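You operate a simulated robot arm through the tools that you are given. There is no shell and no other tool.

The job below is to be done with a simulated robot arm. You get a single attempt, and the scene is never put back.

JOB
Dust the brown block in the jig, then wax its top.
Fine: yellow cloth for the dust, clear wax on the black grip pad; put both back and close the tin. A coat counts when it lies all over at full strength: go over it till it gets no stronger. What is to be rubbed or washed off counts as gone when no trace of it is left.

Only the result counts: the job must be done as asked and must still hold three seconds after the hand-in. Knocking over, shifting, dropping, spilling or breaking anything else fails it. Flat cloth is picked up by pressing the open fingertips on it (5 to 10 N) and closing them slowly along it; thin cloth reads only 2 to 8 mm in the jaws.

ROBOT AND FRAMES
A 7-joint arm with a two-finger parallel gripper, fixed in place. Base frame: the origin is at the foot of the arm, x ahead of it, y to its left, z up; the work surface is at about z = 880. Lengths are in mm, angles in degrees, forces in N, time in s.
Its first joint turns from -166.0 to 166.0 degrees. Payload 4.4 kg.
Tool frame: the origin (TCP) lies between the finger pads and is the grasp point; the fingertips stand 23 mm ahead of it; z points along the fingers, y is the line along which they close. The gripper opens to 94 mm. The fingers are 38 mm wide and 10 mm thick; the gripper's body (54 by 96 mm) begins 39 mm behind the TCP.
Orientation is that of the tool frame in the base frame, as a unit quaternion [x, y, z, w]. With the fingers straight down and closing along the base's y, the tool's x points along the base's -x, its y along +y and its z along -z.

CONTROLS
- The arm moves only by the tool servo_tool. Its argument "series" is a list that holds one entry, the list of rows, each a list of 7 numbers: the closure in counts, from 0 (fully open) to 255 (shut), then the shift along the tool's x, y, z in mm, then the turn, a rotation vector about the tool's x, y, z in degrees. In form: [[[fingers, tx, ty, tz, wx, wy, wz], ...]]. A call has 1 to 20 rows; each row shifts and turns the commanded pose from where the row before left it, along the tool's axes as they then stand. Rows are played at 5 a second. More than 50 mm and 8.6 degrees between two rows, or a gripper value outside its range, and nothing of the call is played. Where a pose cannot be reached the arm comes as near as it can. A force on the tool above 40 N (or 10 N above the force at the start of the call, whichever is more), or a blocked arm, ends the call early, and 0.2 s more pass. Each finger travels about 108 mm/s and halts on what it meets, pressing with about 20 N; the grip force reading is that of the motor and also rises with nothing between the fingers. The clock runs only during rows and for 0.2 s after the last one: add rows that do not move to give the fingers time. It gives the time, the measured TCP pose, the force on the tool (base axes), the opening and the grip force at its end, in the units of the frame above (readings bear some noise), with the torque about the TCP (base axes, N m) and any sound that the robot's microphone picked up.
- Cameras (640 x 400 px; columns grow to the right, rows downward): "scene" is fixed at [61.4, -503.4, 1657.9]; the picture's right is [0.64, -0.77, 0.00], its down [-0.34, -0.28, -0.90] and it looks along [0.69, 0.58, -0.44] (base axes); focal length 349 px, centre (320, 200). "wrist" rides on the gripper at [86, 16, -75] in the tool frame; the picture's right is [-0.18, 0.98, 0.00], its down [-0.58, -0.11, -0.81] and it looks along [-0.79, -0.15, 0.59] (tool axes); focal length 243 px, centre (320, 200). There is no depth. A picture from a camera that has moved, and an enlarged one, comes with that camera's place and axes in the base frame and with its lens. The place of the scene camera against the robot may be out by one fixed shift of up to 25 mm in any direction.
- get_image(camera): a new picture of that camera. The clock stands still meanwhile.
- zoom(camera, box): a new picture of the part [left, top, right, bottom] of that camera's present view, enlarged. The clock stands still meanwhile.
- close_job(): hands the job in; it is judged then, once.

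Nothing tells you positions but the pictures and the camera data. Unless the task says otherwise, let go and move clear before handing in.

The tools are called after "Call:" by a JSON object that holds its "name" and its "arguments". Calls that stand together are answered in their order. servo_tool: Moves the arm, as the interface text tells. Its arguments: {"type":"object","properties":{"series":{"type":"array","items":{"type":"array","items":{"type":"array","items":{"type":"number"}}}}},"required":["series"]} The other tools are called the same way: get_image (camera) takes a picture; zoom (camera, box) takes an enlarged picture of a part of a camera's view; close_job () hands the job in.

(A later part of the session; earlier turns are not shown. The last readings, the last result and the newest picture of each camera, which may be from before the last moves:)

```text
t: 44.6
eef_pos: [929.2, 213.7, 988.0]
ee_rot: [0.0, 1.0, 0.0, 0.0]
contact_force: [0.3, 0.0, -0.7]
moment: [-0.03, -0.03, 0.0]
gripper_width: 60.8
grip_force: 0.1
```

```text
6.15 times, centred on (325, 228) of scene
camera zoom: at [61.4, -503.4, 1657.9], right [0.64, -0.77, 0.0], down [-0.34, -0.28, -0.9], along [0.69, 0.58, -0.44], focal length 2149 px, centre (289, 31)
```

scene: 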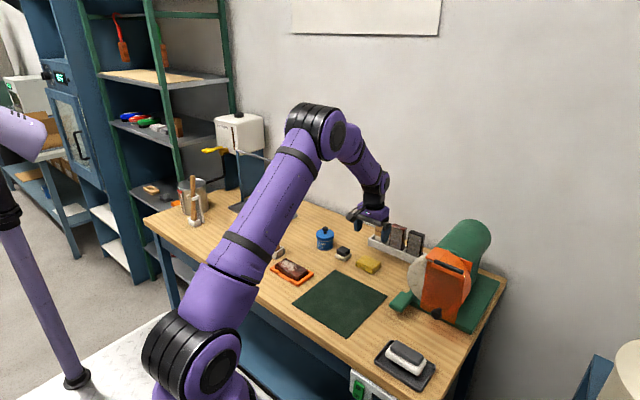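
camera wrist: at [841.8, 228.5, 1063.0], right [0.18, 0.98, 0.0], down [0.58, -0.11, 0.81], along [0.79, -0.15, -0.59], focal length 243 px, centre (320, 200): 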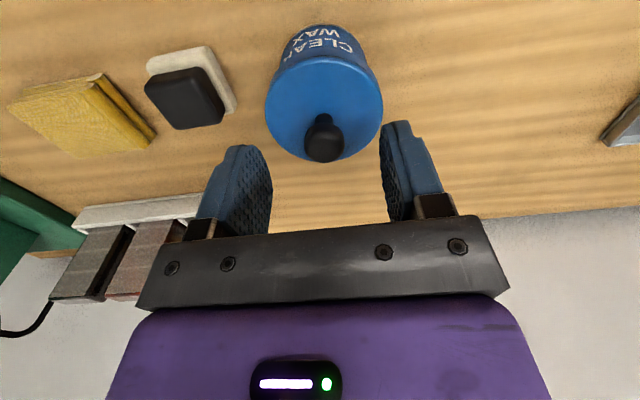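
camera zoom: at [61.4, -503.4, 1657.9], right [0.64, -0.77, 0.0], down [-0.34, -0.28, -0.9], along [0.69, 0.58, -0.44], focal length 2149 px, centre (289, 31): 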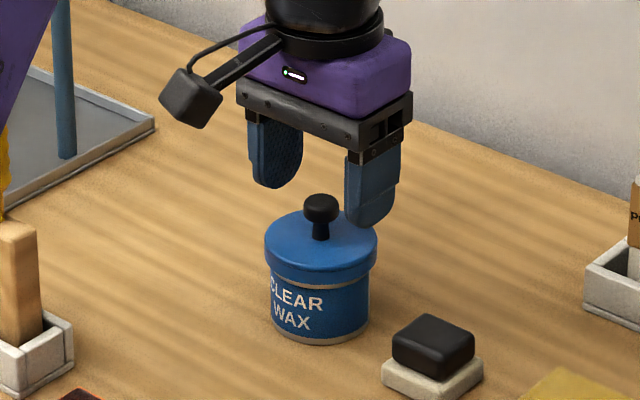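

Aligned with the knob. Lowering 19 mm and closing on it.

Call:
{"name": "servo_tool", "arguments": {"series": [[[90, 0, 0.5, 8, 0, 0, 0], [90, 0, 0, 6, 0, 0, 0], [90, 0, 0, 4, 0, 0, 0], [90, 0, 0, 0, 0, 0, 0], [90, 0, 0, 0, 0, 0, 0]]]}}

Call:
{"name": "get_image", "arguments": {"camera": "wrist"}}

Call:
{"name": "zoom", "arguments": {"camera": "scene", "box": [290, 195, 360, 260]}}

```text
t: 45.8
eef_pos: [929.0, 213.5, 971.4]
ee_rot: [0.001, 1.0, -0.001, 0.001]
contact_force: [-0.4, -0.6, -0.3]
moment: [0.0, -0.04, 0.01]
gripper_width: 60.8
grip_force: 0.0
```

```text
taken
camera wrist: at [841.2, 229.1, 1045.5], right [0.18, 0.98, 0.0], down [0.58, -0.11, 0.81], along [0.79, -0.15, -0.59], focal length 243 px, centre (320, 200)
```

wrist: 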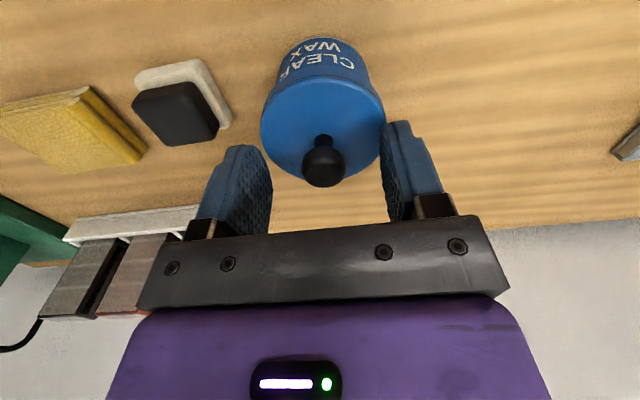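

```text
6.15 times, centred on (325, 228) of scene
camera zoom: at [61.4, -503.4, 1657.9], right [0.64, -0.77, 0.0], down [-0.34, -0.28, -0.9], along [0.69, 0.58, -0.44], focal length 2149 px, centre (289, 31)
```

zoom: 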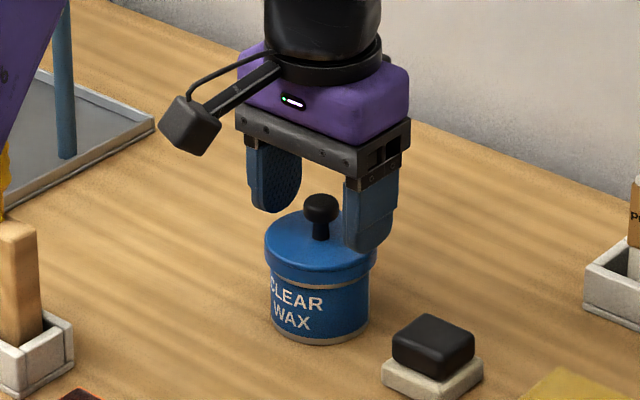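

Call:
{"name": "servo_tool", "arguments": {"series": [[[90, 0, 1.3, 1, 0, 0, 0], [90, 0, 0, 0, 0, 0, 0], [130, 0, 0, 0, 0, 0, 0], [160, 0, 0, 0, 0, 0, 0], [175, 0, 0, 0, 0, 0, 0], [182, 0, 0, 0, 0, 0, 0], [188, 0, 0, 0, 0, 0, 0], [194, 0, 0, 0, 0, 0, 0], [200, 0, 0, 0, 0, 0, 0], [206, 0, 0, 0, 0, 0, 0], [215, 0, 0, 0, 0, 0, 0], [225, 0, 0, 0, 0, 0, 0], [225, 0, 0, 0, 0, 0, 0]]]}}

Call:
{"name": "get_image", "arguments": {"camera": "wrist"}}

Call:
{"name": "zoom", "arguments": {"camera": "scene", "box": [290, 195, 360, 260]}}

```text
t: 48.6
eef_pos: [928.9, 215.8, 970.0]
ee_rot: [0.001, 1.0, 0.0, 0.0]
contact_force: [0.0, -0.7, 0.0]
moment: [0.02, 0.0, 0.0]
gripper_width: 20.1
grip_force: 20.9
```

```text
taken
camera wrist: at [841.4, 230.7, 1044.0], right [0.18, 0.98, 0.0], down [0.58, -0.11, 0.81], along [0.79, -0.15, -0.59], focal length 243 px, centre (320, 200)
```

wrist: 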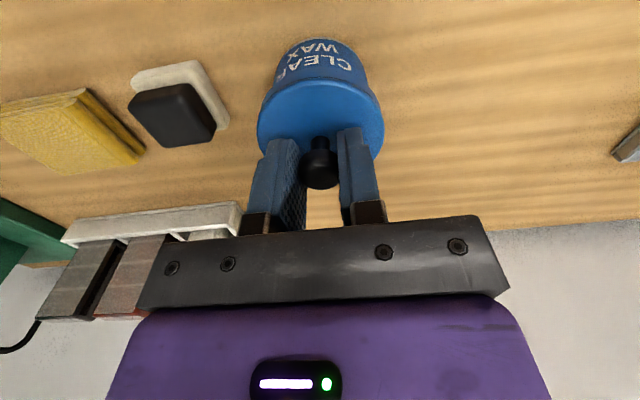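

```text
6.15 times, centred on (325, 228) of scene
camera zoom: at [61.4, -503.4, 1657.9], right [0.64, -0.77, 0.0], down [-0.34, -0.28, -0.9], along [0.69, 0.58, -0.44], focal length 2149 px, centre (289, 31)
```

zoom: 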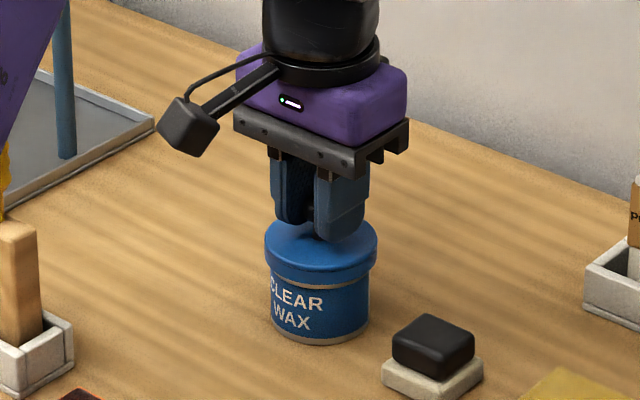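

Knob gripped at TCP (928.9, 215.8, 970.0). I lift gently to see whether the lid comes off.

Call:
{"name": "servo_tool", "arguments": {"series": [[[230, 0, 0, -2, 0, 0, 0], [230, 0, 0, -3, 0, 0, 0], [230, 0, 0, -5, 0, 0, 0], [230, 0, 0, 0, 0, 0, 0]]]}}

Call:
{"name": "zoom", "arguments": {"camera": "scene", "box": [290, 195, 360, 260]}}

```text
t: 49.6
eef_pos: [929.0, 215.8, 979.0]
ee_rot: [0.0, 1.0, 0.0, 0.0]
contact_force: [-0.3, -0.3, -0.7]
moment: [0.01, 0.02, -0.02]
gripper_width: 20.1
grip_force: 20.0
heard: snap
```

```text
6.15 times, centred on (325, 228) of scene
camera zoom: at [61.4, -503.4, 1657.9], right [0.64, -0.77, 0.0], down [-0.34, -0.28, -0.9], along [0.69, 0.58, -0.44], focal length 2149 px, centre (289, 31)
```

zoom: 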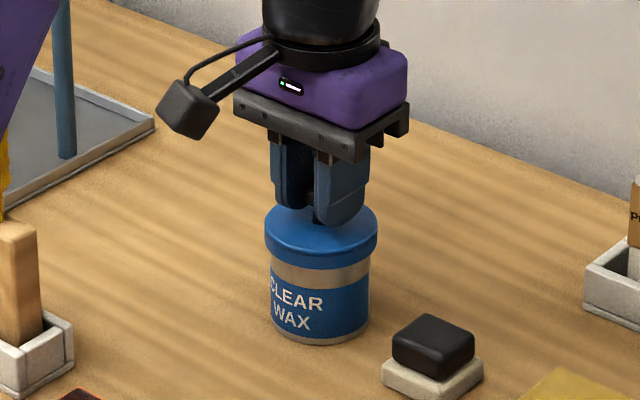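

A snap was heard and the lid is free. I lift it clear and set it on the empty table between tin and jig, around (832, 202).

Call:
{"name": "servo_tool", "arguments": {"series": [[[230, 0, 0, -10, 0, 0, 0], [230, 0, 0, -20, 0, 0, 0], [230, 0, 0, -25, 0, 0, 0], [230, 24.3, -3.5, 0, 0, 0, 0], [230, 24.3, -3.5, 0, 0, 0, 0], [230, 24.3, -3.5, 0, 0, 0, 0], [230, 24.3, -3.5, 0, 0, 0, 0], [230, 0, 0, 0, 0, 0, 0], [230, 0, 0, 0, 0, 0, 0]]]}}

Call:
{"name": "get_image", "arguments": {"camera": "wrist"}}

Call:
{"name": "zoom", "arguments": {"camera": "scene", "box": [260, 190, 380, 280]}}

```text
t: 51.6
eef_pos: [831.8, 201.3, 1035.0]
ee_rot: [-0.001, 1.0, 0.0, 0.0]
contact_force: [-0.6, 0.8, -0.5]
moment: [-0.02, 0.01, 0.01]
gripper_width: 20.4
grip_force: 20.6
```

```text
taken
camera wrist: at [744.3, 217.5, 1108.4], right [0.18, 0.98, 0.0], down [0.58, -0.11, 0.81], along [0.79, -0.15, -0.59], focal length 243 px, centre (320, 200)
```

wrist: 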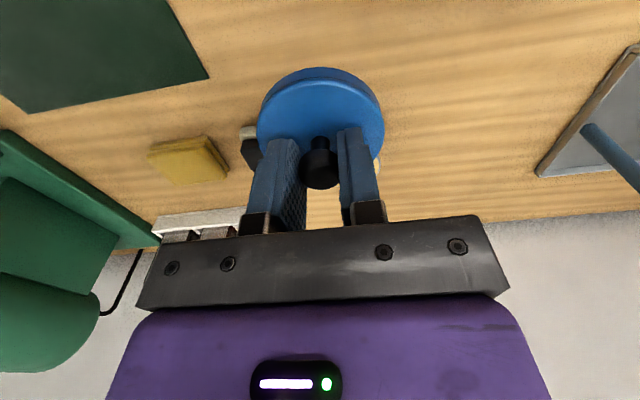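

```text
4.44 times, centred on (320, 235) of scene
camera zoom: at [61.4, -503.4, 1657.9], right [0.64, -0.77, 0.0], down [-0.34, -0.28, -0.9], along [0.69, 0.58, -0.44], focal length 1552 px, centre (320, 44)
```

zoom: 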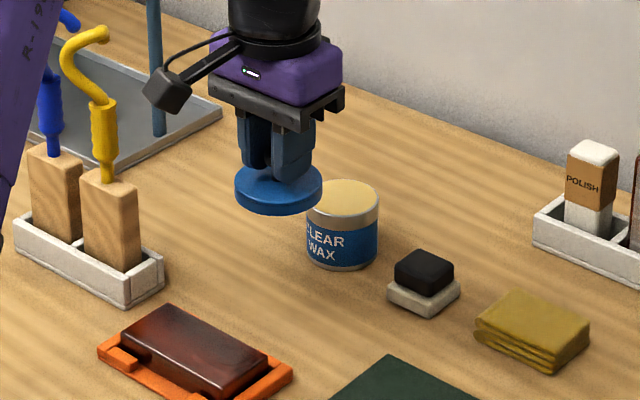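

The wax tin is open, wax near the rim. The spot below the lid is empty; lowering the lid to the table.

Call:
{"name": "servo_tool", "arguments": {"series": [[[230, 0, 0, 20, 0, 0, 0], [230, 0, 0, 20, 0, 0, 0], [230, 0, 0, 20, 0, 0, 0], [230, 0, 0, 15, 0, 0, 0], [230, 0, 0, 12, 0, 0, 0], [230, 0, 0, 6, 0, 0, 0], [230, 0, 0, 3, 0, 0, 0], [230, 0, 0, 0, 0, 0, 0], [230, 0, 0, 0, 0, 0, 0]]]}}

Call:
{"name": "zoom", "arguments": {"camera": "scene", "box": [260, 200, 380, 290]}}

```text
t: 53.6
eef_pos: [832.7, 201.7, 938.9]
ee_rot: [-0.001, 1.0, 0.0, 0.0]
contact_force: [0.6, 0.6, -1.0]
moment: [-0.02, 0.0, 0.0]
gripper_width: 20.2
grip_force: 20.2
```

```text
4.44 times, centred on (320, 245) of scene
camera zoom: at [61.4, -503.4, 1657.9], right [0.64, -0.77, 0.0], down [-0.34, -0.28, -0.9], along [0.69, 0.58, -0.44], focal length 1552 px, centre (320, 0)
```

zoom: 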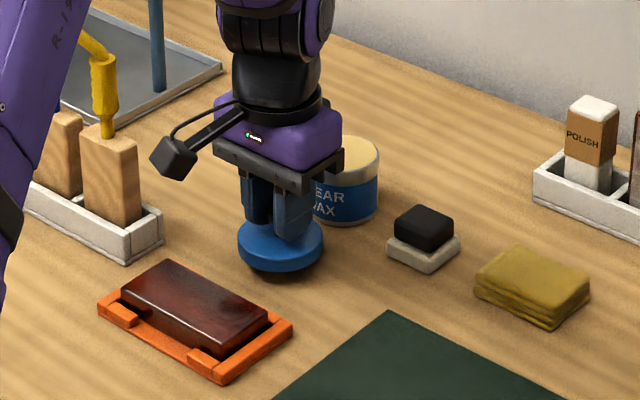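

About 10 mm remain; lowering in small steps until contact.

Call:
{"name": "servo_tool", "arguments": {"series": [[[230, 0, 0, 2, 0, 0, 0], [230, 0, 0, 2, 0, 0, 0], [230, 0, 0, 1, 0, 0, 0], [230, 0, 0, 1, 0, 0, 0], [230, 0, 0, 0, 0, 0, 0]]]}}

```text
t: 54.8
eef_pos: [832.3, 200.7, 932.0]
ee_rot: [0.0, 1.0, 0.0, 0.0]
contact_force: [0.6, 0.1, -1.2]
moment: [0.0, 0.0, 0.02]
gripper_width: 20.1
grip_force: 20.7
```

Call:
{"name": "servo_tool", "arguments": {"series": [[[230, 0, 0, 1, 0, 0, 0], [230, 0, 0, 1, 0, 0, 0], [230, 0, 0, 1, 0, 0, 0], [230, 0, 0, 0, 0, 0, 0]]]}}

Call:
{"name": "zoom", "arguments": {"camera": "scene", "box": [290, 220, 350, 270]}}

```text
t: 55.8
eef_pos: [833.1, 202.4, 930.8]
ee_rot: [0.0, 1.0, 0.0, 0.0]
contact_force: [0.2, -0.7, -0.2]
moment: [-0.02, -0.01, -0.02]
gripper_width: 20.2
grip_force: 20.3
```

```text
8.00 times, centred on (320, 245) of scene
camera zoom: at [61.4, -503.4, 1657.9], right [0.64, -0.77, 0.0], down [-0.34, -0.28, -0.9], along [0.69, 0.58, -0.44], focal length 2794 px, centre (320, -160)
```

zoom: 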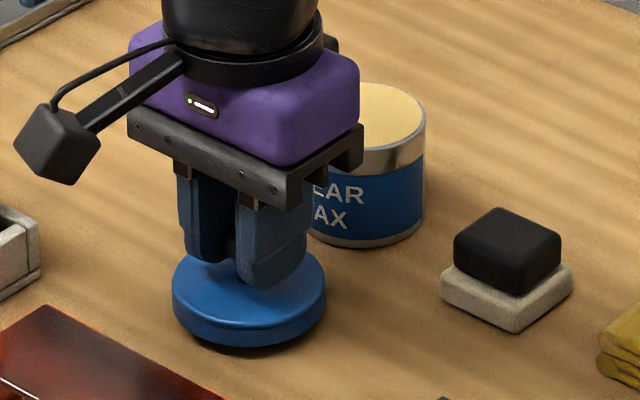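

Call:
{"name": "servo_tool", "arguments": {"series": [[[230, 0, 0, 1, 0, 0, 0], [230, 0, 0, 0.7, 0, 0, 0], [230, 0, 0, 0.7, 0, 0, 0], [230, 0, 0, 0, 0, 0, 0]]]}}

```text
t: 56.8
eef_pos: [833.0, 201.1, 926.8]
ee_rot: [0.0, 1.0, -0.001, 0.0]
contact_force: [-0.3, -0.4, -0.7]
moment: [-0.01, -0.01, -0.02]
gripper_width: 20.1
grip_force: 20.3
```

Call:
{"name": "servo_tool", "arguments": {"series": [[[230, 0, 0, 0.7, 0, 0, 0], [230, 0, 0, 0.7, 0, 0, 0], [230, 0, 0, 0.7, 0, 0, 0], [230, 0, 0, 0, 0, 0, 0]]]}}

Call:
{"name": "zoom", "arguments": {"camera": "scene", "box": [290, 220, 350, 270]}}

```text
t: 57.8
eef_pos: [833.4, 202.3, 925.8]
ee_rot: [0.0, 1.0, 0.0, -0.001]
contact_force: [0.2, 0.3, -0.4]
moment: [0.0, 0.01, 0.02]
gripper_width: 20.1
grip_force: 20.1
```

```text
8.00 times, centred on (320, 245) of scene
camera zoom: at [61.4, -503.4, 1657.9], right [0.64, -0.77, 0.0], down [-0.34, -0.28, -0.9], along [0.69, 0.58, -0.44], focal length 2794 px, centre (320, -160)
```

zoom: 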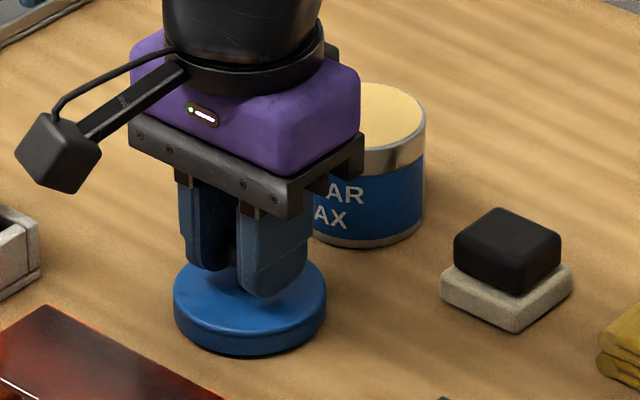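

Call:
{"name": "servo_tool", "arguments": {"series": [[[230, 0, 0, 0.7, 0, 0, 0], [230, 0, 0, 0.6, 0, 0, 0], [230, 0, 0, 0.6, 0, 0, 0], [230, 0, 0, 0, 0, 0, 0]]]}}

```text
t: 58.8
eef_pos: [832.5, 201.3, 924.7]
ee_rot: [0.0, 1.0, 0.0, 0.0]
contact_force: [-0.4, 1.0, 0.1]
moment: [-0.05, -0.01, 0.0]
gripper_width: 20.4
grip_force: 20.1
```

Call:
{"name": "servo_tool", "arguments": {"series": [[[230, 0, 0, 0.6, 0, 0, 0], [230, 0, 0, 0.6, 0, 0, 0], [230, 0, 0, 0, 0, 0, 0]]]}}

Call:
{"name": "zoom", "arguments": {"camera": "scene", "box": [300, 235, 340, 270]}}

```text
t: 59.6
eef_pos: [832.3, 202.7, 922.9]
ee_rot: [0.0, 1.0, -0.001, 0.0]
contact_force: [0.3, -0.6, 1.1]
moment: [-0.01, 0.01, 0.0]
gripper_width: 20.2
grip_force: 20.5
```

```text
11.43 times, centred on (320, 252) of scene
camera zoom: at [61.4, -503.4, 1657.9], right [0.64, -0.77, 0.0], down [-0.34, -0.28, -0.9], along [0.69, 0.58, -0.44], focal length 3992 px, centre (320, -400)
```

zoom: 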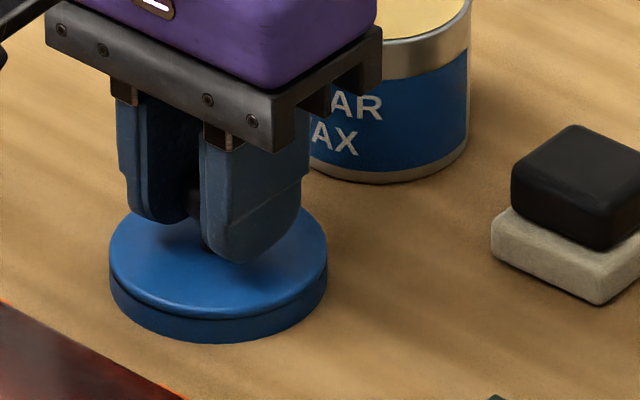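

Call:
{"name": "servo_tool", "arguments": {"series": [[[230, 0, 0, 0.6, 0, 0, 0], [230, 0, 0, 0, 0, 0, 0]]]}}

```text
t: 60.2
eef_pos: [832.0, 201.2, 921.9]
ee_rot: [0.0, 1.0, 0.0, 0.0]
contact_force: [-1.9, 0.9, 5.4]
moment: [0.0, 0.04, -0.01]
gripper_width: 20.1
grip_force: 19.7
```

Lid rests on the table (5 N contact). I release it and rise.

Call:
{"name": "servo_tool", "arguments": {"series": [[[230, 0, 0, -0.4, 0, 0, 0], [190, 0, 0, 0, 0, 0, 0], [180, 0, 0, 0, 0, 0, 0], [160, 0, 0, 0, 0, 0, 0], [120, 0, 0, 0, 0, 0, 0], [80, 0, 0, 0, 0, 0, 0], [60, 0, 0, 0, 0, 0, 0], [60, 0, 0, -10, 0, 0, 0], [60, 0, 0, -25, 0, 0, 0], [60, 0, 0, -30, 0, 0, 0], [60, 0, 0, -30, 0, 0, 0], [60, 0, 0, -30, 0, 0, 0], [60, 0, 0, 0, 0, 0, 0]]]}}

Call:
{"name": "get_image", "arguments": {"camera": "wrist"}}

Call:
{"name": "zoom", "arguments": {"camera": "scene", "box": [280, 200, 380, 280]}}

```text
t: 63.0
eef_pos: [830.0, 200.8, 1047.5]
ee_rot: [-0.001, 1.0, 0.0, 0.0]
contact_force: [-0.5, 1.0, 1.0]
moment: [-0.04, 0.0, -0.04]
gripper_width: 71.7
grip_force: 0.1
```

```text
taken
camera wrist: at [742.9, 216.7, 1121.6], right [0.18, 0.98, 0.0], down [0.58, -0.11, 0.81], along [0.79, -0.15, -0.59], focal length 243 px, centre (320, 200)
```

wrist: 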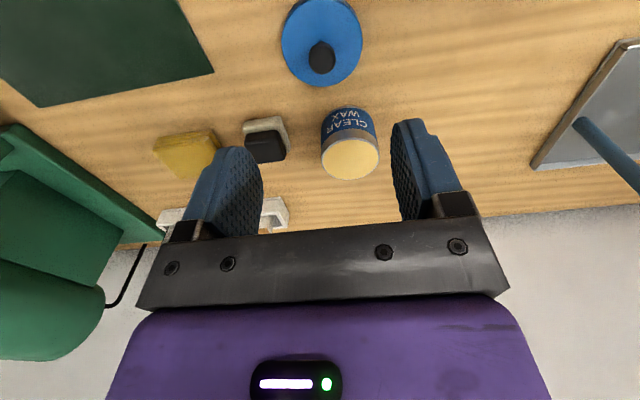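

```text
5.00 times, centred on (330, 240) of scene
camera zoom: at [61.4, -503.4, 1657.9], right [0.64, -0.77, 0.0], down [-0.34, -0.28, -0.9], along [0.69, 0.58, -0.44], focal length 1746 px, centre (270, 0)
```

zoom: 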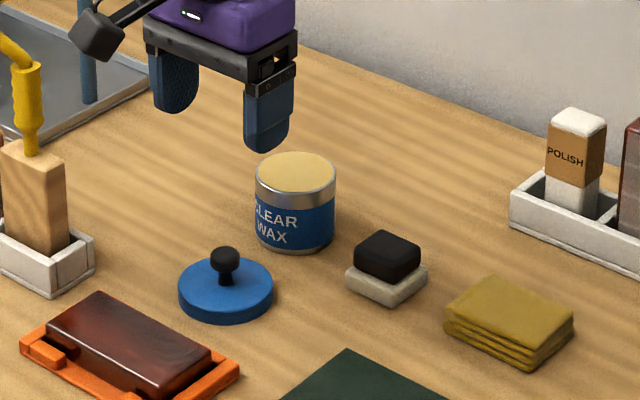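

The lid sits safely on the table. Now I position near the black-grip pad to measure it more closely.

Call:
{"name": "servo_tool", "arguments": {"series": [[[60, -15, -27, 5, 0, 0, 0], [60, -15, -27, 6, 0, 0, 0], [60, -15, -27, 6, 0, 0, 0], [60, 0, 0, 0, 0, 0, 0], [60, 0, 0, 0, 0, 0, 0]]]}}

Call:
{"name": "get_image", "arguments": {"camera": "wrist"}}

Call:
{"name": "zoom", "arguments": {"camera": "wrist", "box": [250, 50, 410, 150]}}

Call:
{"name": "zoom", "arguments": {"camera": "scene", "box": [325, 235, 365, 270]}}

```text
t: 64.2
eef_pos: [874.0, 119.0, 1029.3]
ee_rot: [0.0, 1.0, 0.001, 0.0]
contact_force: [1.0, -0.9, 0.5]
moment: [0.0, -0.01, 0.03]
gripper_width: 71.7
grip_force: 0.0
```

```text
taken
camera wrist: at [787.1, 135.6, 1103.2], right [0.18, 0.98, 0.0], down [0.58, -0.11, 0.81], along [0.79, -0.15, -0.59], focal length 243 px, centre (320, 200)
```

wrist: 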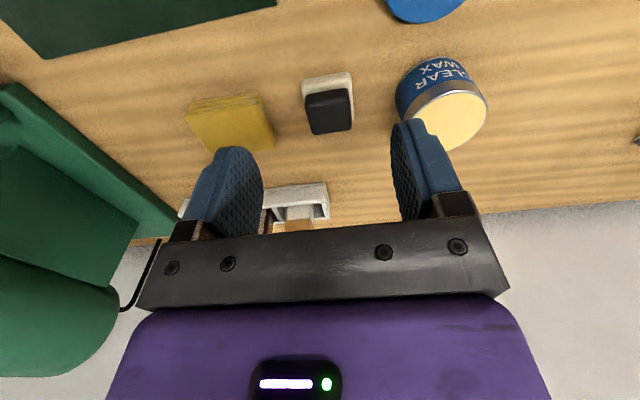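

```text
4.00 times, centred on (330, 100) of wrist
camera zoom: at [787.1, 135.6, 1103.2], right [0.18, 0.98, 0.0], down [0.58, -0.11, 0.81], along [0.79, -0.15, -0.59], focal length 970 px, centre (280, 600)
```

zoom: 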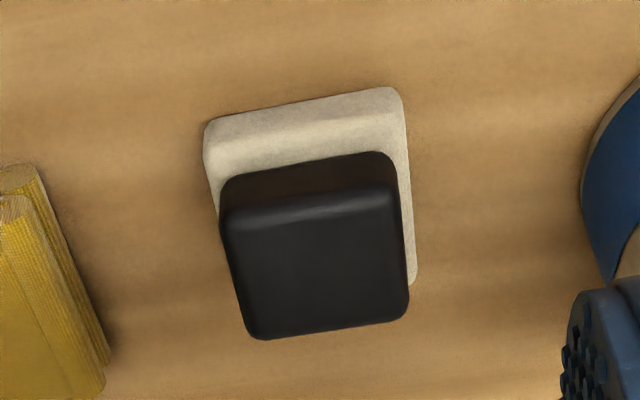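

```text
11.43 times, centred on (345, 252) of scene
camera zoom: at [61.4, -503.4, 1657.9], right [0.64, -0.77, 0.0], down [-0.34, -0.28, -0.9], along [0.69, 0.58, -0.44], focal length 3992 px, centre (34, -400)
```

zoom: 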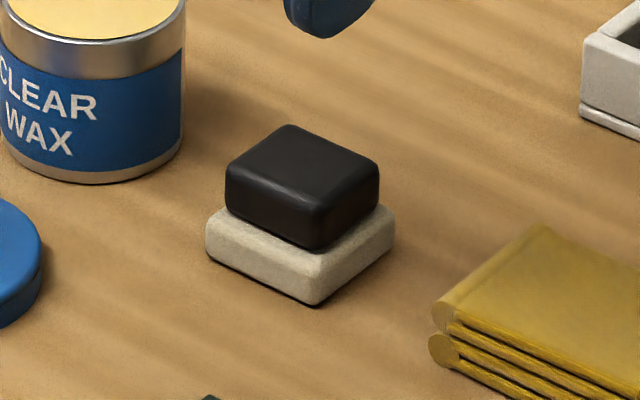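

The pad base spans about x 899–943, y 97–143, with the black grip on top centred at about (919, 120). I'll move over it and go down so the tips straddle the black grip.

Call:
{"name": "servo_tool", "arguments": {"series": [[[60, -15, 0.5, 10, 0, 0, 0], [60, -15, 0.5, 15, 0, 0, 0], [60, -15, 0, 15, 0, 0, 0], [60, 0, 0, 15, 0, 0, 0], [60, 0, 0, 15, 0, 0, 0], [60, 0, 0, 10, 0, 0, 0], [60, 0, 0, 5, 0, 0, 0], [60, 0, 0, 0, 0, 0, 0], [60, 0, 0, 0, 0, 0, 0]]]}}

Call:
{"name": "get_image", "arguments": {"camera": "wrist"}}

Call:
{"name": "zoom", "arguments": {"camera": "scene", "box": [310, 210, 380, 270]}}

```text
t: 66.2
eef_pos: [922.0, 121.1, 944.1]
ee_rot: [0.0, 1.0, 0.0, 0.0]
contact_force: [0.2, 0.1, 1.0]
moment: [0.0, -0.02, 0.01]
gripper_width: 72.0
grip_force: 0.1
```

```text
taken
camera wrist: at [835.2, 136.1, 1018.3], right [0.18, 0.98, 0.0], down [0.58, -0.11, 0.81], along [0.79, -0.15, -0.59], focal length 243 px, centre (320, 200)
```

wrist: 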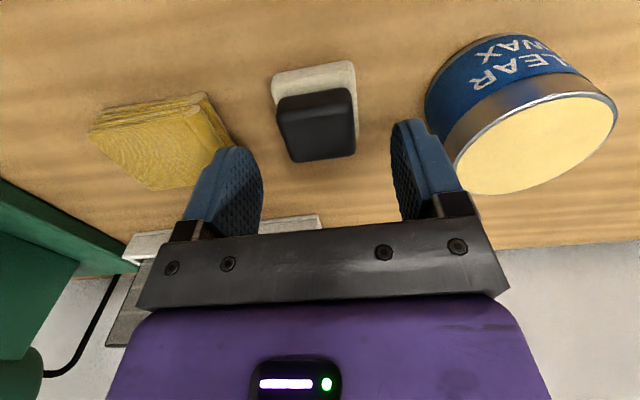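

```text
6.67 times, centred on (345, 240) of scene
camera zoom: at [61.4, -503.4, 1657.9], right [0.64, -0.77, 0.0], down [-0.34, -0.28, -0.9], along [0.69, 0.58, -0.44], focal length 2328 px, centre (153, -67)
```

zoom: 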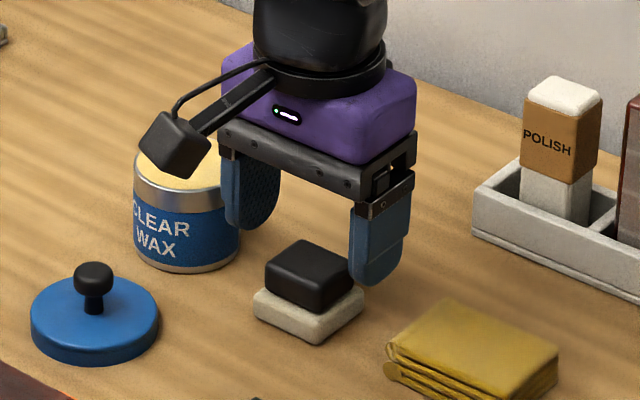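

Call:
{"name": "zoom", "arguments": {"camera": "wrist", "box": [250, 50, 394, 170]}}

Call:
{"name": "zoom", "arguments": {"camera": "scene", "box": [330, 240, 360, 266]}}

```text
3.33 times, centred on (322, 110) of wrist
camera zoom: at [835.2, 136.1, 1018.3], right [0.18, 0.98, 0.0], down [0.58, -0.11, 0.81], along [0.79, -0.15, -0.59], focal length 809 px, centre (313, 500)
```

zoom: 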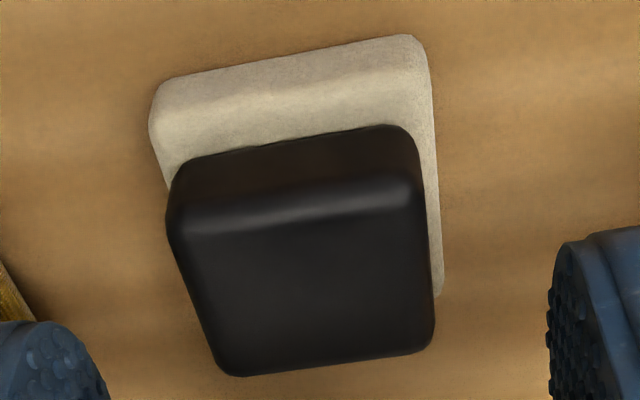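

```text
15.38 times, centred on (345, 253) of scene
camera zoom: at [61.4, -503.4, 1657.9], right [0.64, -0.77, 0.0], down [-0.34, -0.28, -0.9], along [0.69, 0.58, -0.44], focal length 5373 px, centre (-65, -615)
```

zoom: 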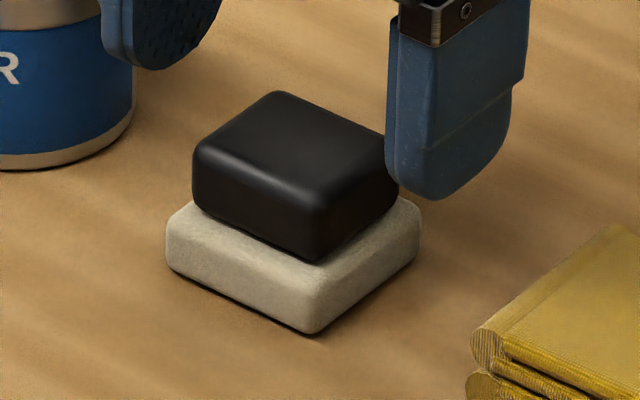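

Refined: pad base z 880–892, black grip z 892–911, centred at about (921, 121). Lowering to TCP z ≈ 918 and closing on the black grip.

Call:
{"name": "servo_tool", "arguments": {"series": [[[60, 0.5, 0, 10, 0, 0, 0], [60, 0, 0, 10, 0, 0, 0], [60, 0, 0, 6, 0, 0, 0], [60, 0, 0, 0, 0, 0, 0], [60, 0, 0, 0, 0, 0, 0]]]}}

Call:
{"name": "get_image", "arguments": {"camera": "wrist"}}

Call:
{"name": "zoom", "arguments": {"camera": "scene", "box": [320, 220, 370, 266]}}

```text
t: 67.4
eef_pos: [921.4, 121.0, 918.6]
ee_rot: [-0.001, 1.0, 0.001, 0.0]
contact_force: [-0.2, 0.1, 1.1]
moment: [0.0, -0.03, -0.02]
gripper_width: 72.0
grip_force: 0.1
```

```text
taken
camera wrist: at [833.9, 136.6, 993.4], right [0.18, 0.98, 0.0], down [0.58, -0.11, 0.81], along [0.79, -0.15, -0.59], focal length 243 px, centre (320, 200)
```

wrist: 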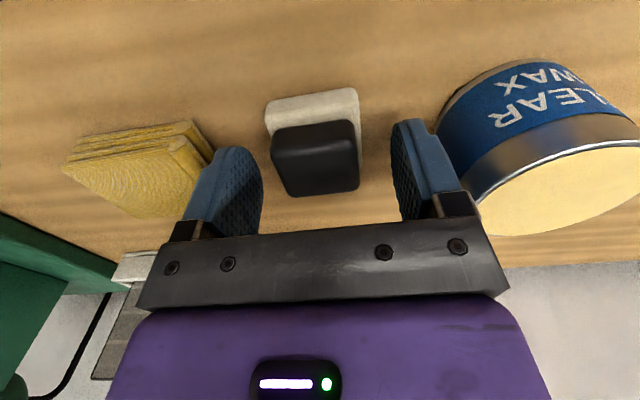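

```text
8.70 times, centred on (345, 243) of scene
camera zoom: at [61.4, -503.4, 1657.9], right [0.64, -0.77, 0.0], down [-0.34, -0.28, -0.9], along [0.69, 0.58, -0.44], focal length 3037 px, centre (103, -174)
```

zoom: 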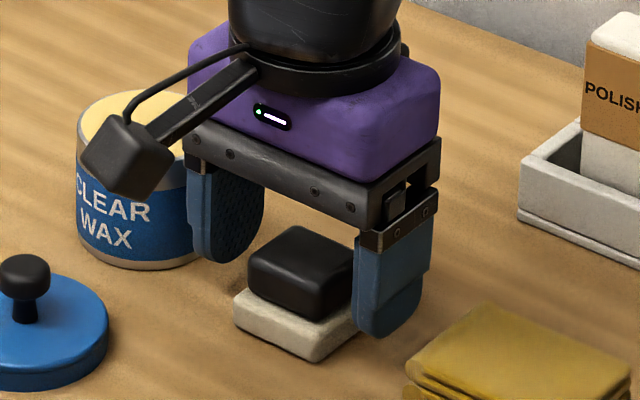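

Call:
{"name": "servo_tool", "arguments": {"series": [[[90, 0, 0, 0.6, 0, 0, 0], [120, 0, 0, 0, 0, 0, 0], [130, 0, 0, 0, 0, 0, 0], [138, 0, 0, 0, 0, 0, 0], [145, 0, 0, 0, 0, 0, 0], [152, 0, 0, 0, 0, 0, 0], [160, 0, 0, 0, 0, 0, 0], [168, 0, 0, 0, 0, 0, 0], [176, 0, 0, 0, 0, 0, 0], [190, 0, 0, 0, 0, 0, 0], [190, 0, 0, 0, 0, 0, 0]]]}}

Call:
{"name": "get_image", "arguments": {"camera": "wrist"}}

Call:
{"name": "zoom", "arguments": {"camera": "scene", "box": [320, 220, 370, 266]}}

```text
t: 69.8
eef_pos: [921.0, 120.9, 920.0]
ee_rot: [0.0, 1.0, 0.0, 0.0]
contact_force: [1.0, -0.4, 6.4]
moment: [-0.05, -0.02, 0.0]
gripper_width: 39.1
grip_force: 19.9
```

```text
taken
camera wrist: at [833.8, 137.0, 993.2], right [0.18, 0.98, 0.0], down [0.58, -0.11, 0.81], along [0.79, -0.15, -0.59], focal length 243 px, centre (320, 200)
```

wrist: 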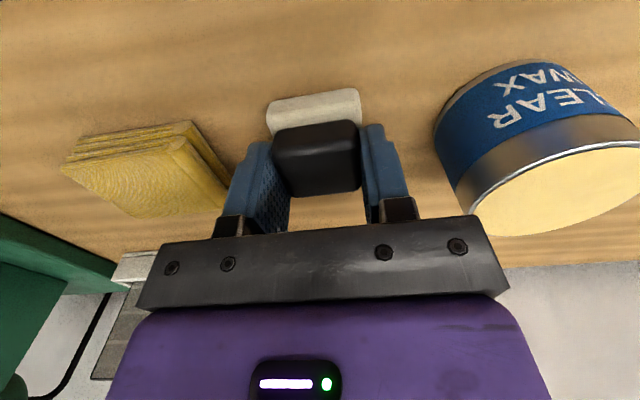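

```text
8.70 times, centred on (345, 243) of scene
camera zoom: at [61.4, -503.4, 1657.9], right [0.64, -0.77, 0.0], down [-0.34, -0.28, -0.9], along [0.69, 0.58, -0.44], focal length 3037 px, centre (103, -174)
```

zoom: 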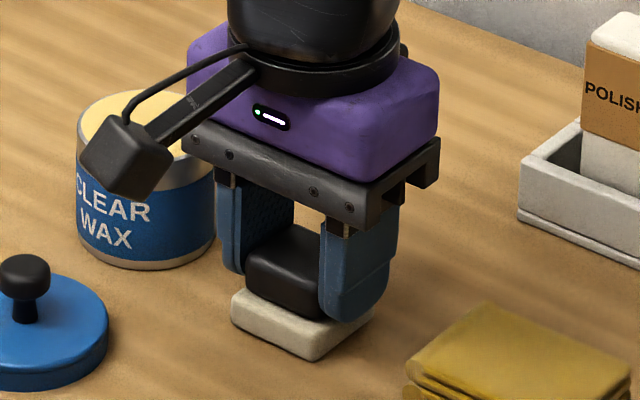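

The pad's black grip is held firmly at 39 mm (tips just above the white base). I lift it straight up and move toward the open tin, hovering to check alignment.

Call:
{"name": "servo_tool", "arguments": {"series": [[[200, 0, 0, -5, 0, 0, 0], [200, 0, 0, -15, 0, 0, 0], [200, 0, 0, -25, 0, 0, 0], [200, 0, 0, -30, 0, 0, 0], [200, 0, 0, -25, 0, 0, 0], [200, 0, 0, 0, 0, 0, 0], [200, 0, 0, 0, 0, 0, 0]]]}}

Call:
{"name": "get_image", "arguments": {"camera": "wrist"}}

Call:
{"name": "zoom", "arguments": {"camera": "scene", "box": [300, 200, 380, 270]}}

```text
t: 71.4
eef_pos: [920.4, 119.4, 1018.7]
ee_rot: [0.0, 1.0, 0.0, 0.0]
contact_force: [0.1, -0.5, 0.4]
moment: [0.0, 0.04, -0.03]
gripper_width: 39.3
grip_force: 20.1
```

```text
taken
camera wrist: at [833.0, 135.3, 1093.1], right [0.18, 0.98, 0.0], down [0.58, -0.11, 0.81], along [0.79, -0.15, -0.59], focal length 243 px, centre (320, 200)
```

wrist: 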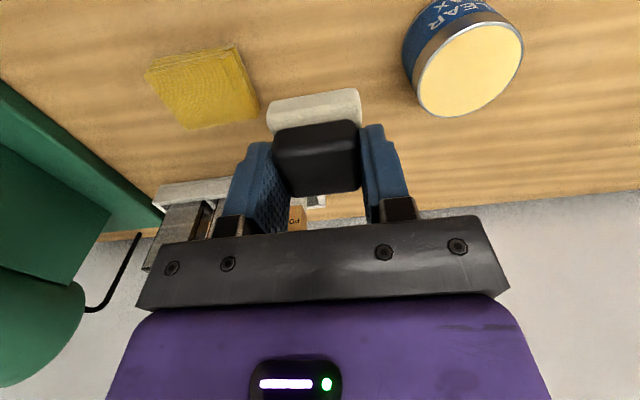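

```text
5.71 times, centred on (340, 235) of scene
camera zoom: at [61.4, -503.4, 1657.9], right [0.64, -0.77, 0.0], down [-0.34, -0.28, -0.9], along [0.69, 0.58, -0.44], focal length 1996 px, centre (206, 0)
```

zoom: 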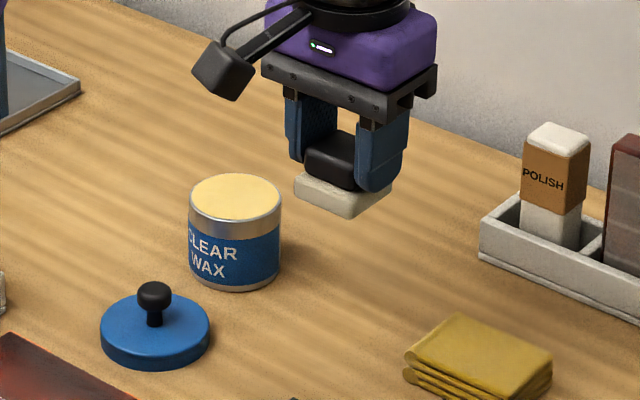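

Call:
{"name": "zoom", "arguments": {"camera": "wrist", "box": [390, 0, 534, 120]}}

Call:
{"name": "zoom", "arguments": {"camera": "scene", "box": [308, 222, 352, 256]}}

```text
3.33 times, centred on (462, 60) of wrist
camera zoom: at [833.0, 135.3, 1093.1], right [0.18, 0.98, 0.0], down [0.58, -0.11, 0.81], along [0.79, -0.15, -0.59], focal length 809 px, centre (-153, 667)
```

zoom: 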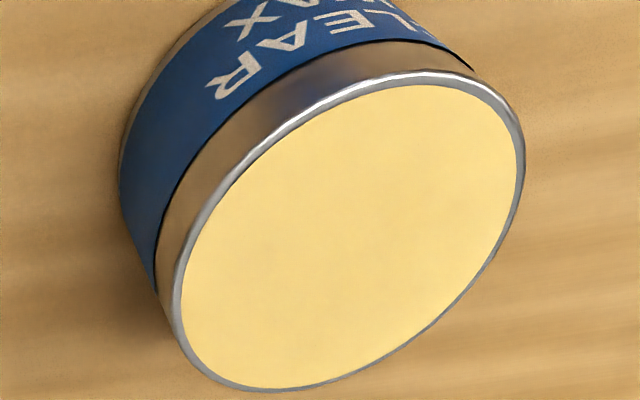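

```text
11.76 times, centred on (330, 239) of scene
camera zoom: at [61.4, -503.4, 1657.9], right [0.64, -0.77, 0.0], down [-0.34, -0.28, -0.9], along [0.69, 0.58, -0.44], focal length 4109 px, centre (202, -259)
```

zoom: 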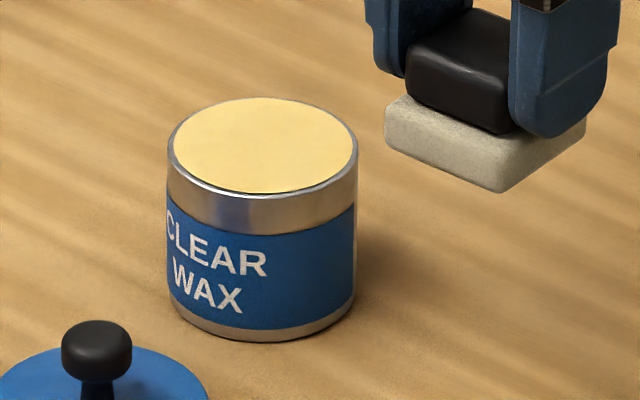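

The wax sits flush with the rim at about z 934. Moving the pad over the tin's centre and lowering close to it.

Call:
{"name": "servo_tool", "arguments": {"series": [[[200, -2.1, 24, 0, 0, 0, 0], [200, -2.1, 24, 0, 0, 0, 0], [200, -2.1, 24, 0, 0, 0, 0], [200, -2.1, 24, 0, 0, 0, 0], [200, 0, 0, 10, 0, 0, 0], [200, 0, 0, 10, 0, 0, 0], [200, 0, 0, 10, 0, 0, 0], [200, 0, 0, 0, 0, 0, 0], [200, 0, 0, 0, 0, 0, 0]]]}}

Call:
{"name": "get_image", "arguments": {"camera": "wrist"}}

Call:
{"name": "zoom", "arguments": {"camera": "scene", "box": [295, 200, 365, 260]}}

```text
t: 73.4
eef_pos: [929.1, 216.6, 988.4]
ee_rot: [0.0, 1.0, 0.0, 0.0]
contact_force: [0.6, 0.4, -0.1]
moment: [0.02, -0.03, 0.0]
gripper_width: 39.2
grip_force: 20.1
```

```text
taken
camera wrist: at [841.7, 232.7, 1063.1], right [0.18, 0.98, 0.0], down [0.58, -0.11, 0.81], along [0.79, -0.15, -0.59], focal length 243 px, centre (320, 200)
```

wrist: 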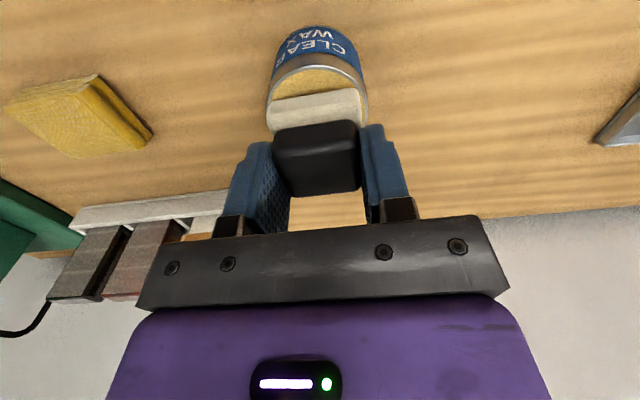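

```text
6.67 times, centred on (330, 230) of scene
camera zoom: at [61.4, -503.4, 1657.9], right [0.64, -0.77, 0.0], down [-0.34, -0.28, -0.9], along [0.69, 0.58, -0.44], focal length 2328 px, centre (253, 0)
```

zoom: 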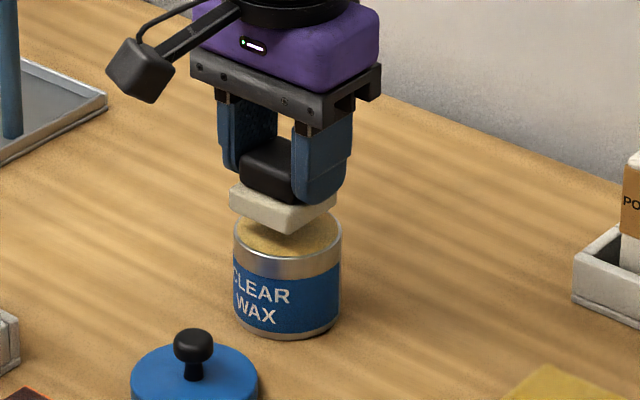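

Well aligned; a 1 mm correction in y, then lowering slowly onto the wax.

Call:
{"name": "servo_tool", "arguments": {"series": [[[200, 0, -1, 5, 0, 0, 0], [200, 0, 0, 5, 0, 0, 0], [200, 0, 0, 2, 0, 0, 0], [200, 0, 0, 0, 0, 0, 0]]]}}

Call:
{"name": "zoom", "arguments": {"camera": "scene", "box": [305, 215, 355, 258]}}

Call:
{"name": "zoom", "arguments": {"camera": "wrist", "box": [250, 20, 394, 140]}}

```text
t: 74.4
eef_pos: [929.3, 216.1, 978.2]
ee_rot: [0.0, 1.0, 0.001, 0.0]
contact_force: [-0.2, 0.4, -0.6]
moment: [0.02, 0.01, 0.01]
gripper_width: 39.0
grip_force: 20.1
```

```text
9.30 times, centred on (330, 236) of scene
camera zoom: at [61.4, -503.4, 1657.9], right [0.64, -0.77, 0.0], down [-0.34, -0.28, -0.9], along [0.69, 0.58, -0.44], focal length 3249 px, centre (227, -140)
```

zoom: 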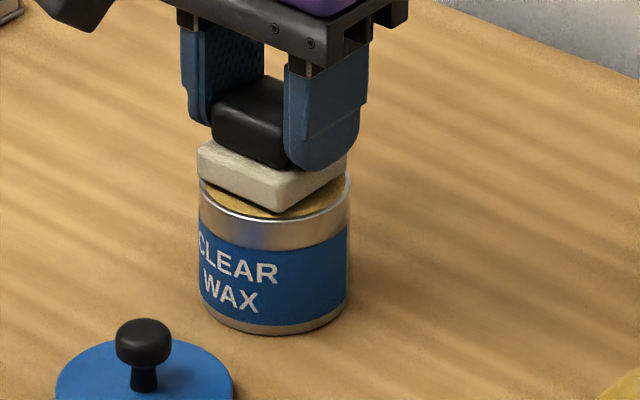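

```text
3.33 times, centred on (322, 80) of wrist
camera zoom: at [842.7, 231.5, 1051.5], right [0.18, 0.98, 0.0], down [0.58, -0.11, 0.81], along [0.79, -0.15, -0.59], focal length 809 px, centre (313, 600)
```

zoom: 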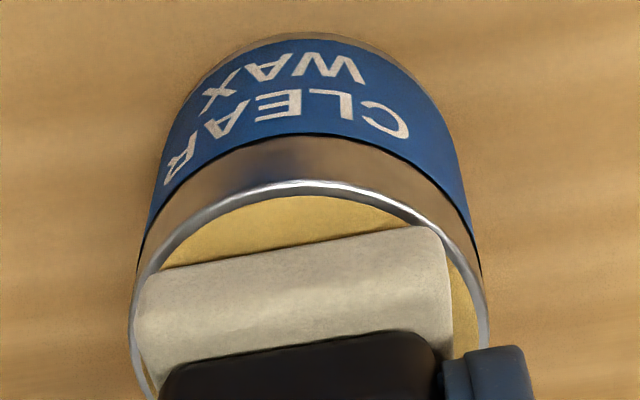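

Pad and tin are concentric within about 1 mm. Lowering in small steps to touch the wax.

Call:
{"name": "servo_tool", "arguments": {"series": [[[200, -0.7, 0, 1, 0, 0, 0], [200, 0, 0, 1, 0, 0, 0], [200, 0, 0, 1, 0, 0, 0], [200, 0, 0, 0, 0, 0, 0]]]}}

```text
t: 75.4
eef_pos: [929.0, 215.6, 975.9]
ee_rot: [0.0, 1.0, 0.001, 0.001]
contact_force: [1.4, -1.8, 11.9]
moment: [-0.07, -0.04, -0.03]
gripper_width: 39.1
grip_force: 20.3
```

Contact at about z 976 with 12 N. Checking how the pad touches.

Call:
{"name": "zoom", "arguments": {"camera": "scene", "box": [305, 215, 355, 258]}}

Call:
{"name": "zoom", "arguments": {"camera": "wrist", "box": [250, 20, 394, 140]}}

```text
9.30 times, centred on (330, 236) of scene
camera zoom: at [61.4, -503.4, 1657.9], right [0.64, -0.77, 0.0], down [-0.34, -0.28, -0.9], along [0.69, 0.58, -0.44], focal length 3249 px, centre (227, -140)
```

zoom: 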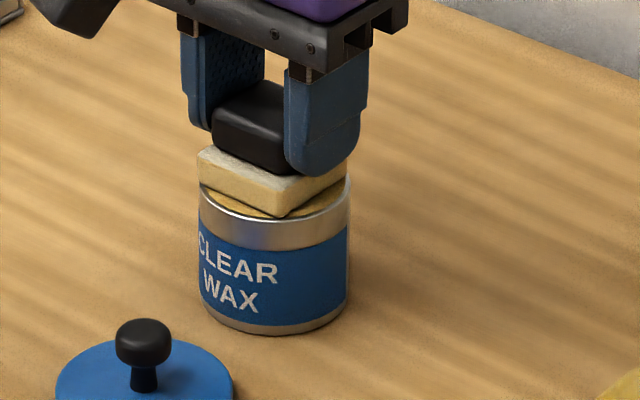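

```text
3.33 times, centred on (322, 80) of wrist
camera zoom: at [842.5, 231.4, 1049.0], right [0.18, 0.98, 0.0], down [0.58, -0.11, 0.81], along [0.79, -0.15, -0.59], focal length 809 px, centre (313, 600)
```

zoom: 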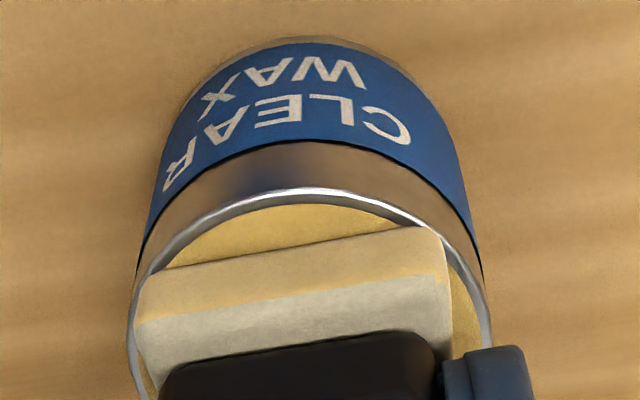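

The pad's lower half has turned wax-yellow. I'll hold it there briefly to see if it takes up more.

Call:
{"name": "servo_tool", "arguments": {"series": [[[200, 0, 0, 0, 0, 0, 0], [200, 0, 0, 0, 0, 0, 0], [200, 0, 0, 0, 0, 0, 0], [200, 0, 0, 0, 0, 0, 0], [200, 0, 0, 0, 0, 0, 0]]]}}

Call:
{"name": "zoom", "arguments": {"camera": "wrist", "box": [250, 20, 394, 140]}}

```text
t: 76.6
eef_pos: [929.3, 216.7, 975.3]
ee_rot: [0.0, 1.0, 0.0, 0.0]
contact_force: [3.6, -0.9, 19.8]
moment: [-0.04, -0.1, -0.02]
gripper_width: 39.2
grip_force: 20.0
```

```text
3.33 times, centred on (322, 80) of wrist
camera zoom: at [842.1, 231.6, 1048.8], right [0.18, 0.98, 0.0], down [0.58, -0.11, 0.81], along [0.79, -0.15, -0.59], focal length 809 px, centre (313, 600)
```

zoom: 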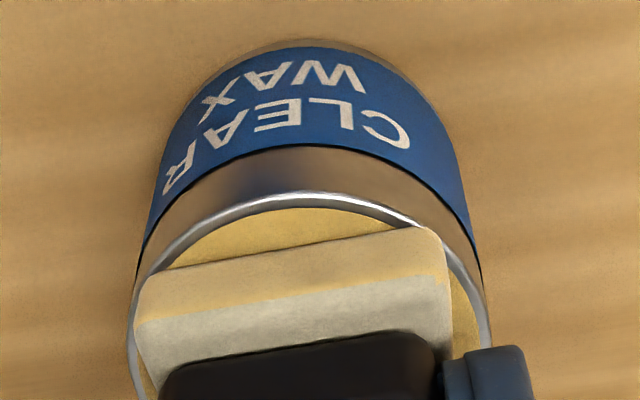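

The pad is loaded. I lift it off and carry it above the block.

Call:
{"name": "servo_tool", "arguments": {"series": [[[200, 0, 0, -3, 0, 0, 0], [200, 0, 0, -7, 0, 0, 0], [200, 0, 0, -15, 0, 0, 0], [200, 0, 0, -20, 0, 0, 0], [200, 0, 0, -10, 0, 0, 0], [200, 0, 0, 0, 0, 0, 0]]]}}

Call:
{"name": "get_image", "arguments": {"camera": "wrist"}}

Call:
{"name": "zoom", "arguments": {"camera": "scene", "box": [295, 190, 365, 260]}}

```text
t: 78.0
eef_pos: [929.4, 216.3, 1030.5]
ee_rot: [-0.001, 1.0, 0.001, 0.0]
contact_force: [-0.2, -0.9, -0.4]
moment: [-0.01, -0.03, 0.02]
gripper_width: 39.3
grip_force: 20.4
```

```text
taken
camera wrist: at [843.1, 231.6, 1104.7], right [0.18, 0.98, 0.0], down [0.58, -0.11, 0.81], along [0.79, -0.15, -0.59], focal length 243 px, centre (320, 200)
```

wrist: 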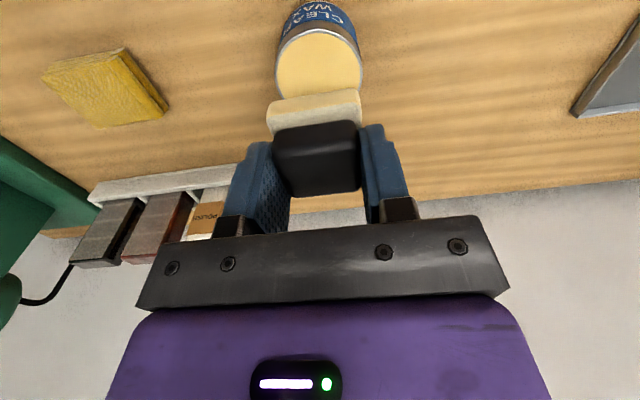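

```text
5.71 times, centred on (330, 225) of scene
camera zoom: at [61.4, -503.4, 1657.9], right [0.64, -0.77, 0.0], down [-0.34, -0.28, -0.9], along [0.69, 0.58, -0.44], focal length 1996 px, centre (263, 57)
```

zoom: 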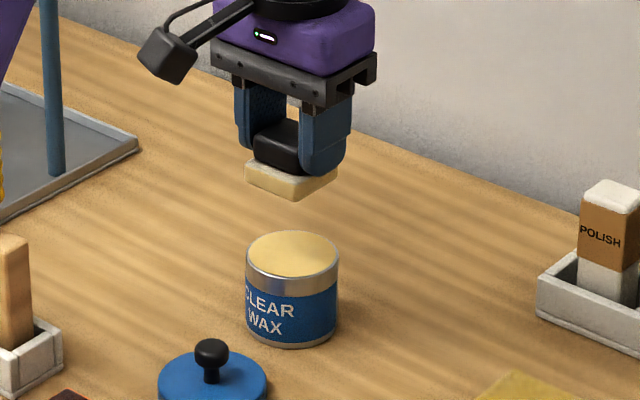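

Tin undisturbed, pad loaded. Now carrying it over to the block at (725, 190), then down near the surface.

Call:
{"name": "servo_tool", "arguments": {"series": [[[200, 29.2, -3.7, 0, 0, 0, 0], [200, 29.2, -3.7, 0, 0, 0, 0], [200, 29.2, -3.7, 0, 0, 0, 0], [200, 29.2, -3.7, 0, 0, 0, 0], [200, 29.2, -3.7, 0, 0, 0, 0], [200, 29.2, -3.7, 0, 0, 0, 0], [200, 29.2, -3.7, 0, 0, 0, 0], [200, 0, 0, 15, 0, 0, 0], [200, 0, 0, 20, 0, 0, 0], [200, 0, 0, 20, 0, 0, 0], [200, 0, 0, 15, 0, 0, 0], [200, 0, 0, 8, 0, 0, 0], [200, 0, 0, 0, 0, 0, 0], [200, 0, 0, 0, 0, 0, 0]]]}}

Call:
{"name": "get_image", "arguments": {"camera": "wrist"}}

Call:
{"name": "zoom", "arguments": {"camera": "scene", "box": [250, 210, 340, 290]}}

```text
t: 81.0
eef_pos: [727.4, 190.5, 951.9]
ee_rot: [0.0, 1.0, 0.0, 0.0]
contact_force: [0.1, 0.3, -0.2]
moment: [0.0, -0.01, 0.0]
gripper_width: 39.1
grip_force: 20.6
```

```text
taken
camera wrist: at [641.0, 206.3, 1025.3], right [0.18, 0.98, 0.0], down [0.58, -0.11, 0.81], along [0.79, -0.15, -0.59], focal length 243 px, centre (320, 200)
```

wrist: 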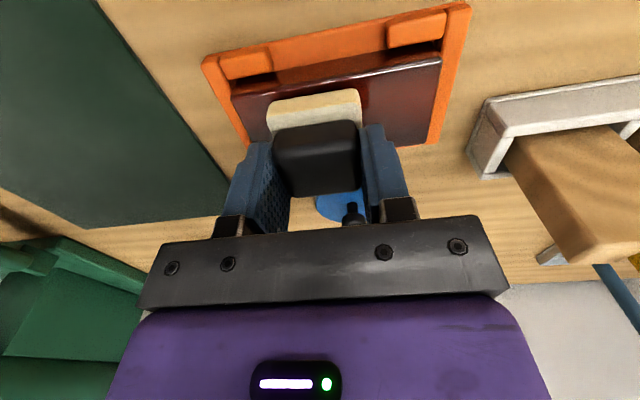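

```text
5.00 times, centred on (295, 250) of scene
camera zoom: at [61.4, -503.4, 1657.9], right [0.64, -0.77, 0.0], down [-0.34, -0.28, -0.9], along [0.69, 0.58, -0.44], focal length 1746 px, centre (445, -50)
```

zoom: 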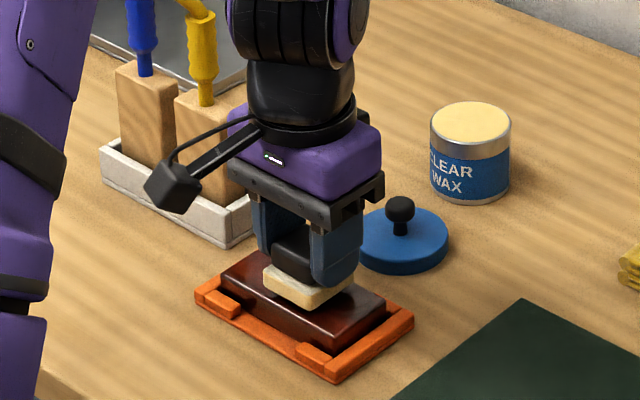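

Call:
{"name": "zoom", "arguments": {"camera": "wrist", "box": [190, 0, 480, 180]}}

```text
2.21 times, centred on (335, 90) of wrist
camera zoom: at [641.0, 206.3, 1025.3], right [0.18, 0.98, 0.0], down [0.58, -0.11, 0.81], along [0.79, -0.15, -0.59], focal length 535 px, centre (287, 443)
```

zoom: 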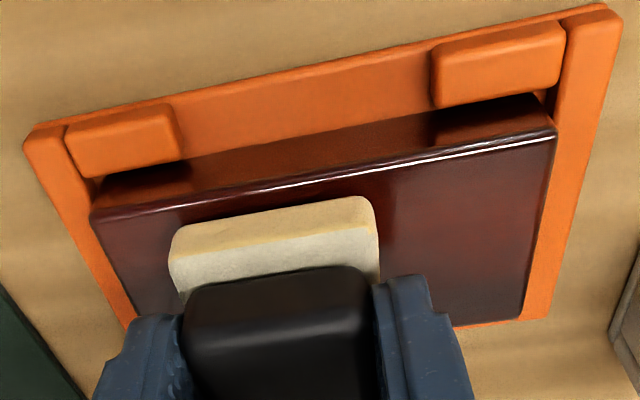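

Block top spans about x 703–755, y 147–253. I'll start at the near-left corner and lower until about 8–10 N.

Call:
{"name": "servo_tool", "arguments": {"series": [[[200, 3.2, -12, 0, 0, 0, 0], [200, 3.2, -12, 0, 0, 0, 0], [200, 0, 0, 3, 0, 0, 0], [200, 0, 0, 2, 0, 0, 0], [200, 0, 0, 1, 0, 0, 0], [200, 0, 0, 0, 0, 0, 0]]]}}

```text
t: 82.4
eef_pos: [719.0, 165.9, 946.1]
ee_rot: [0.001, 1.0, 0.001, 0.0]
contact_force: [0.1, -0.5, -0.1]
moment: [0.01, -0.03, -0.02]
gripper_width: 39.1
grip_force: 19.9
```

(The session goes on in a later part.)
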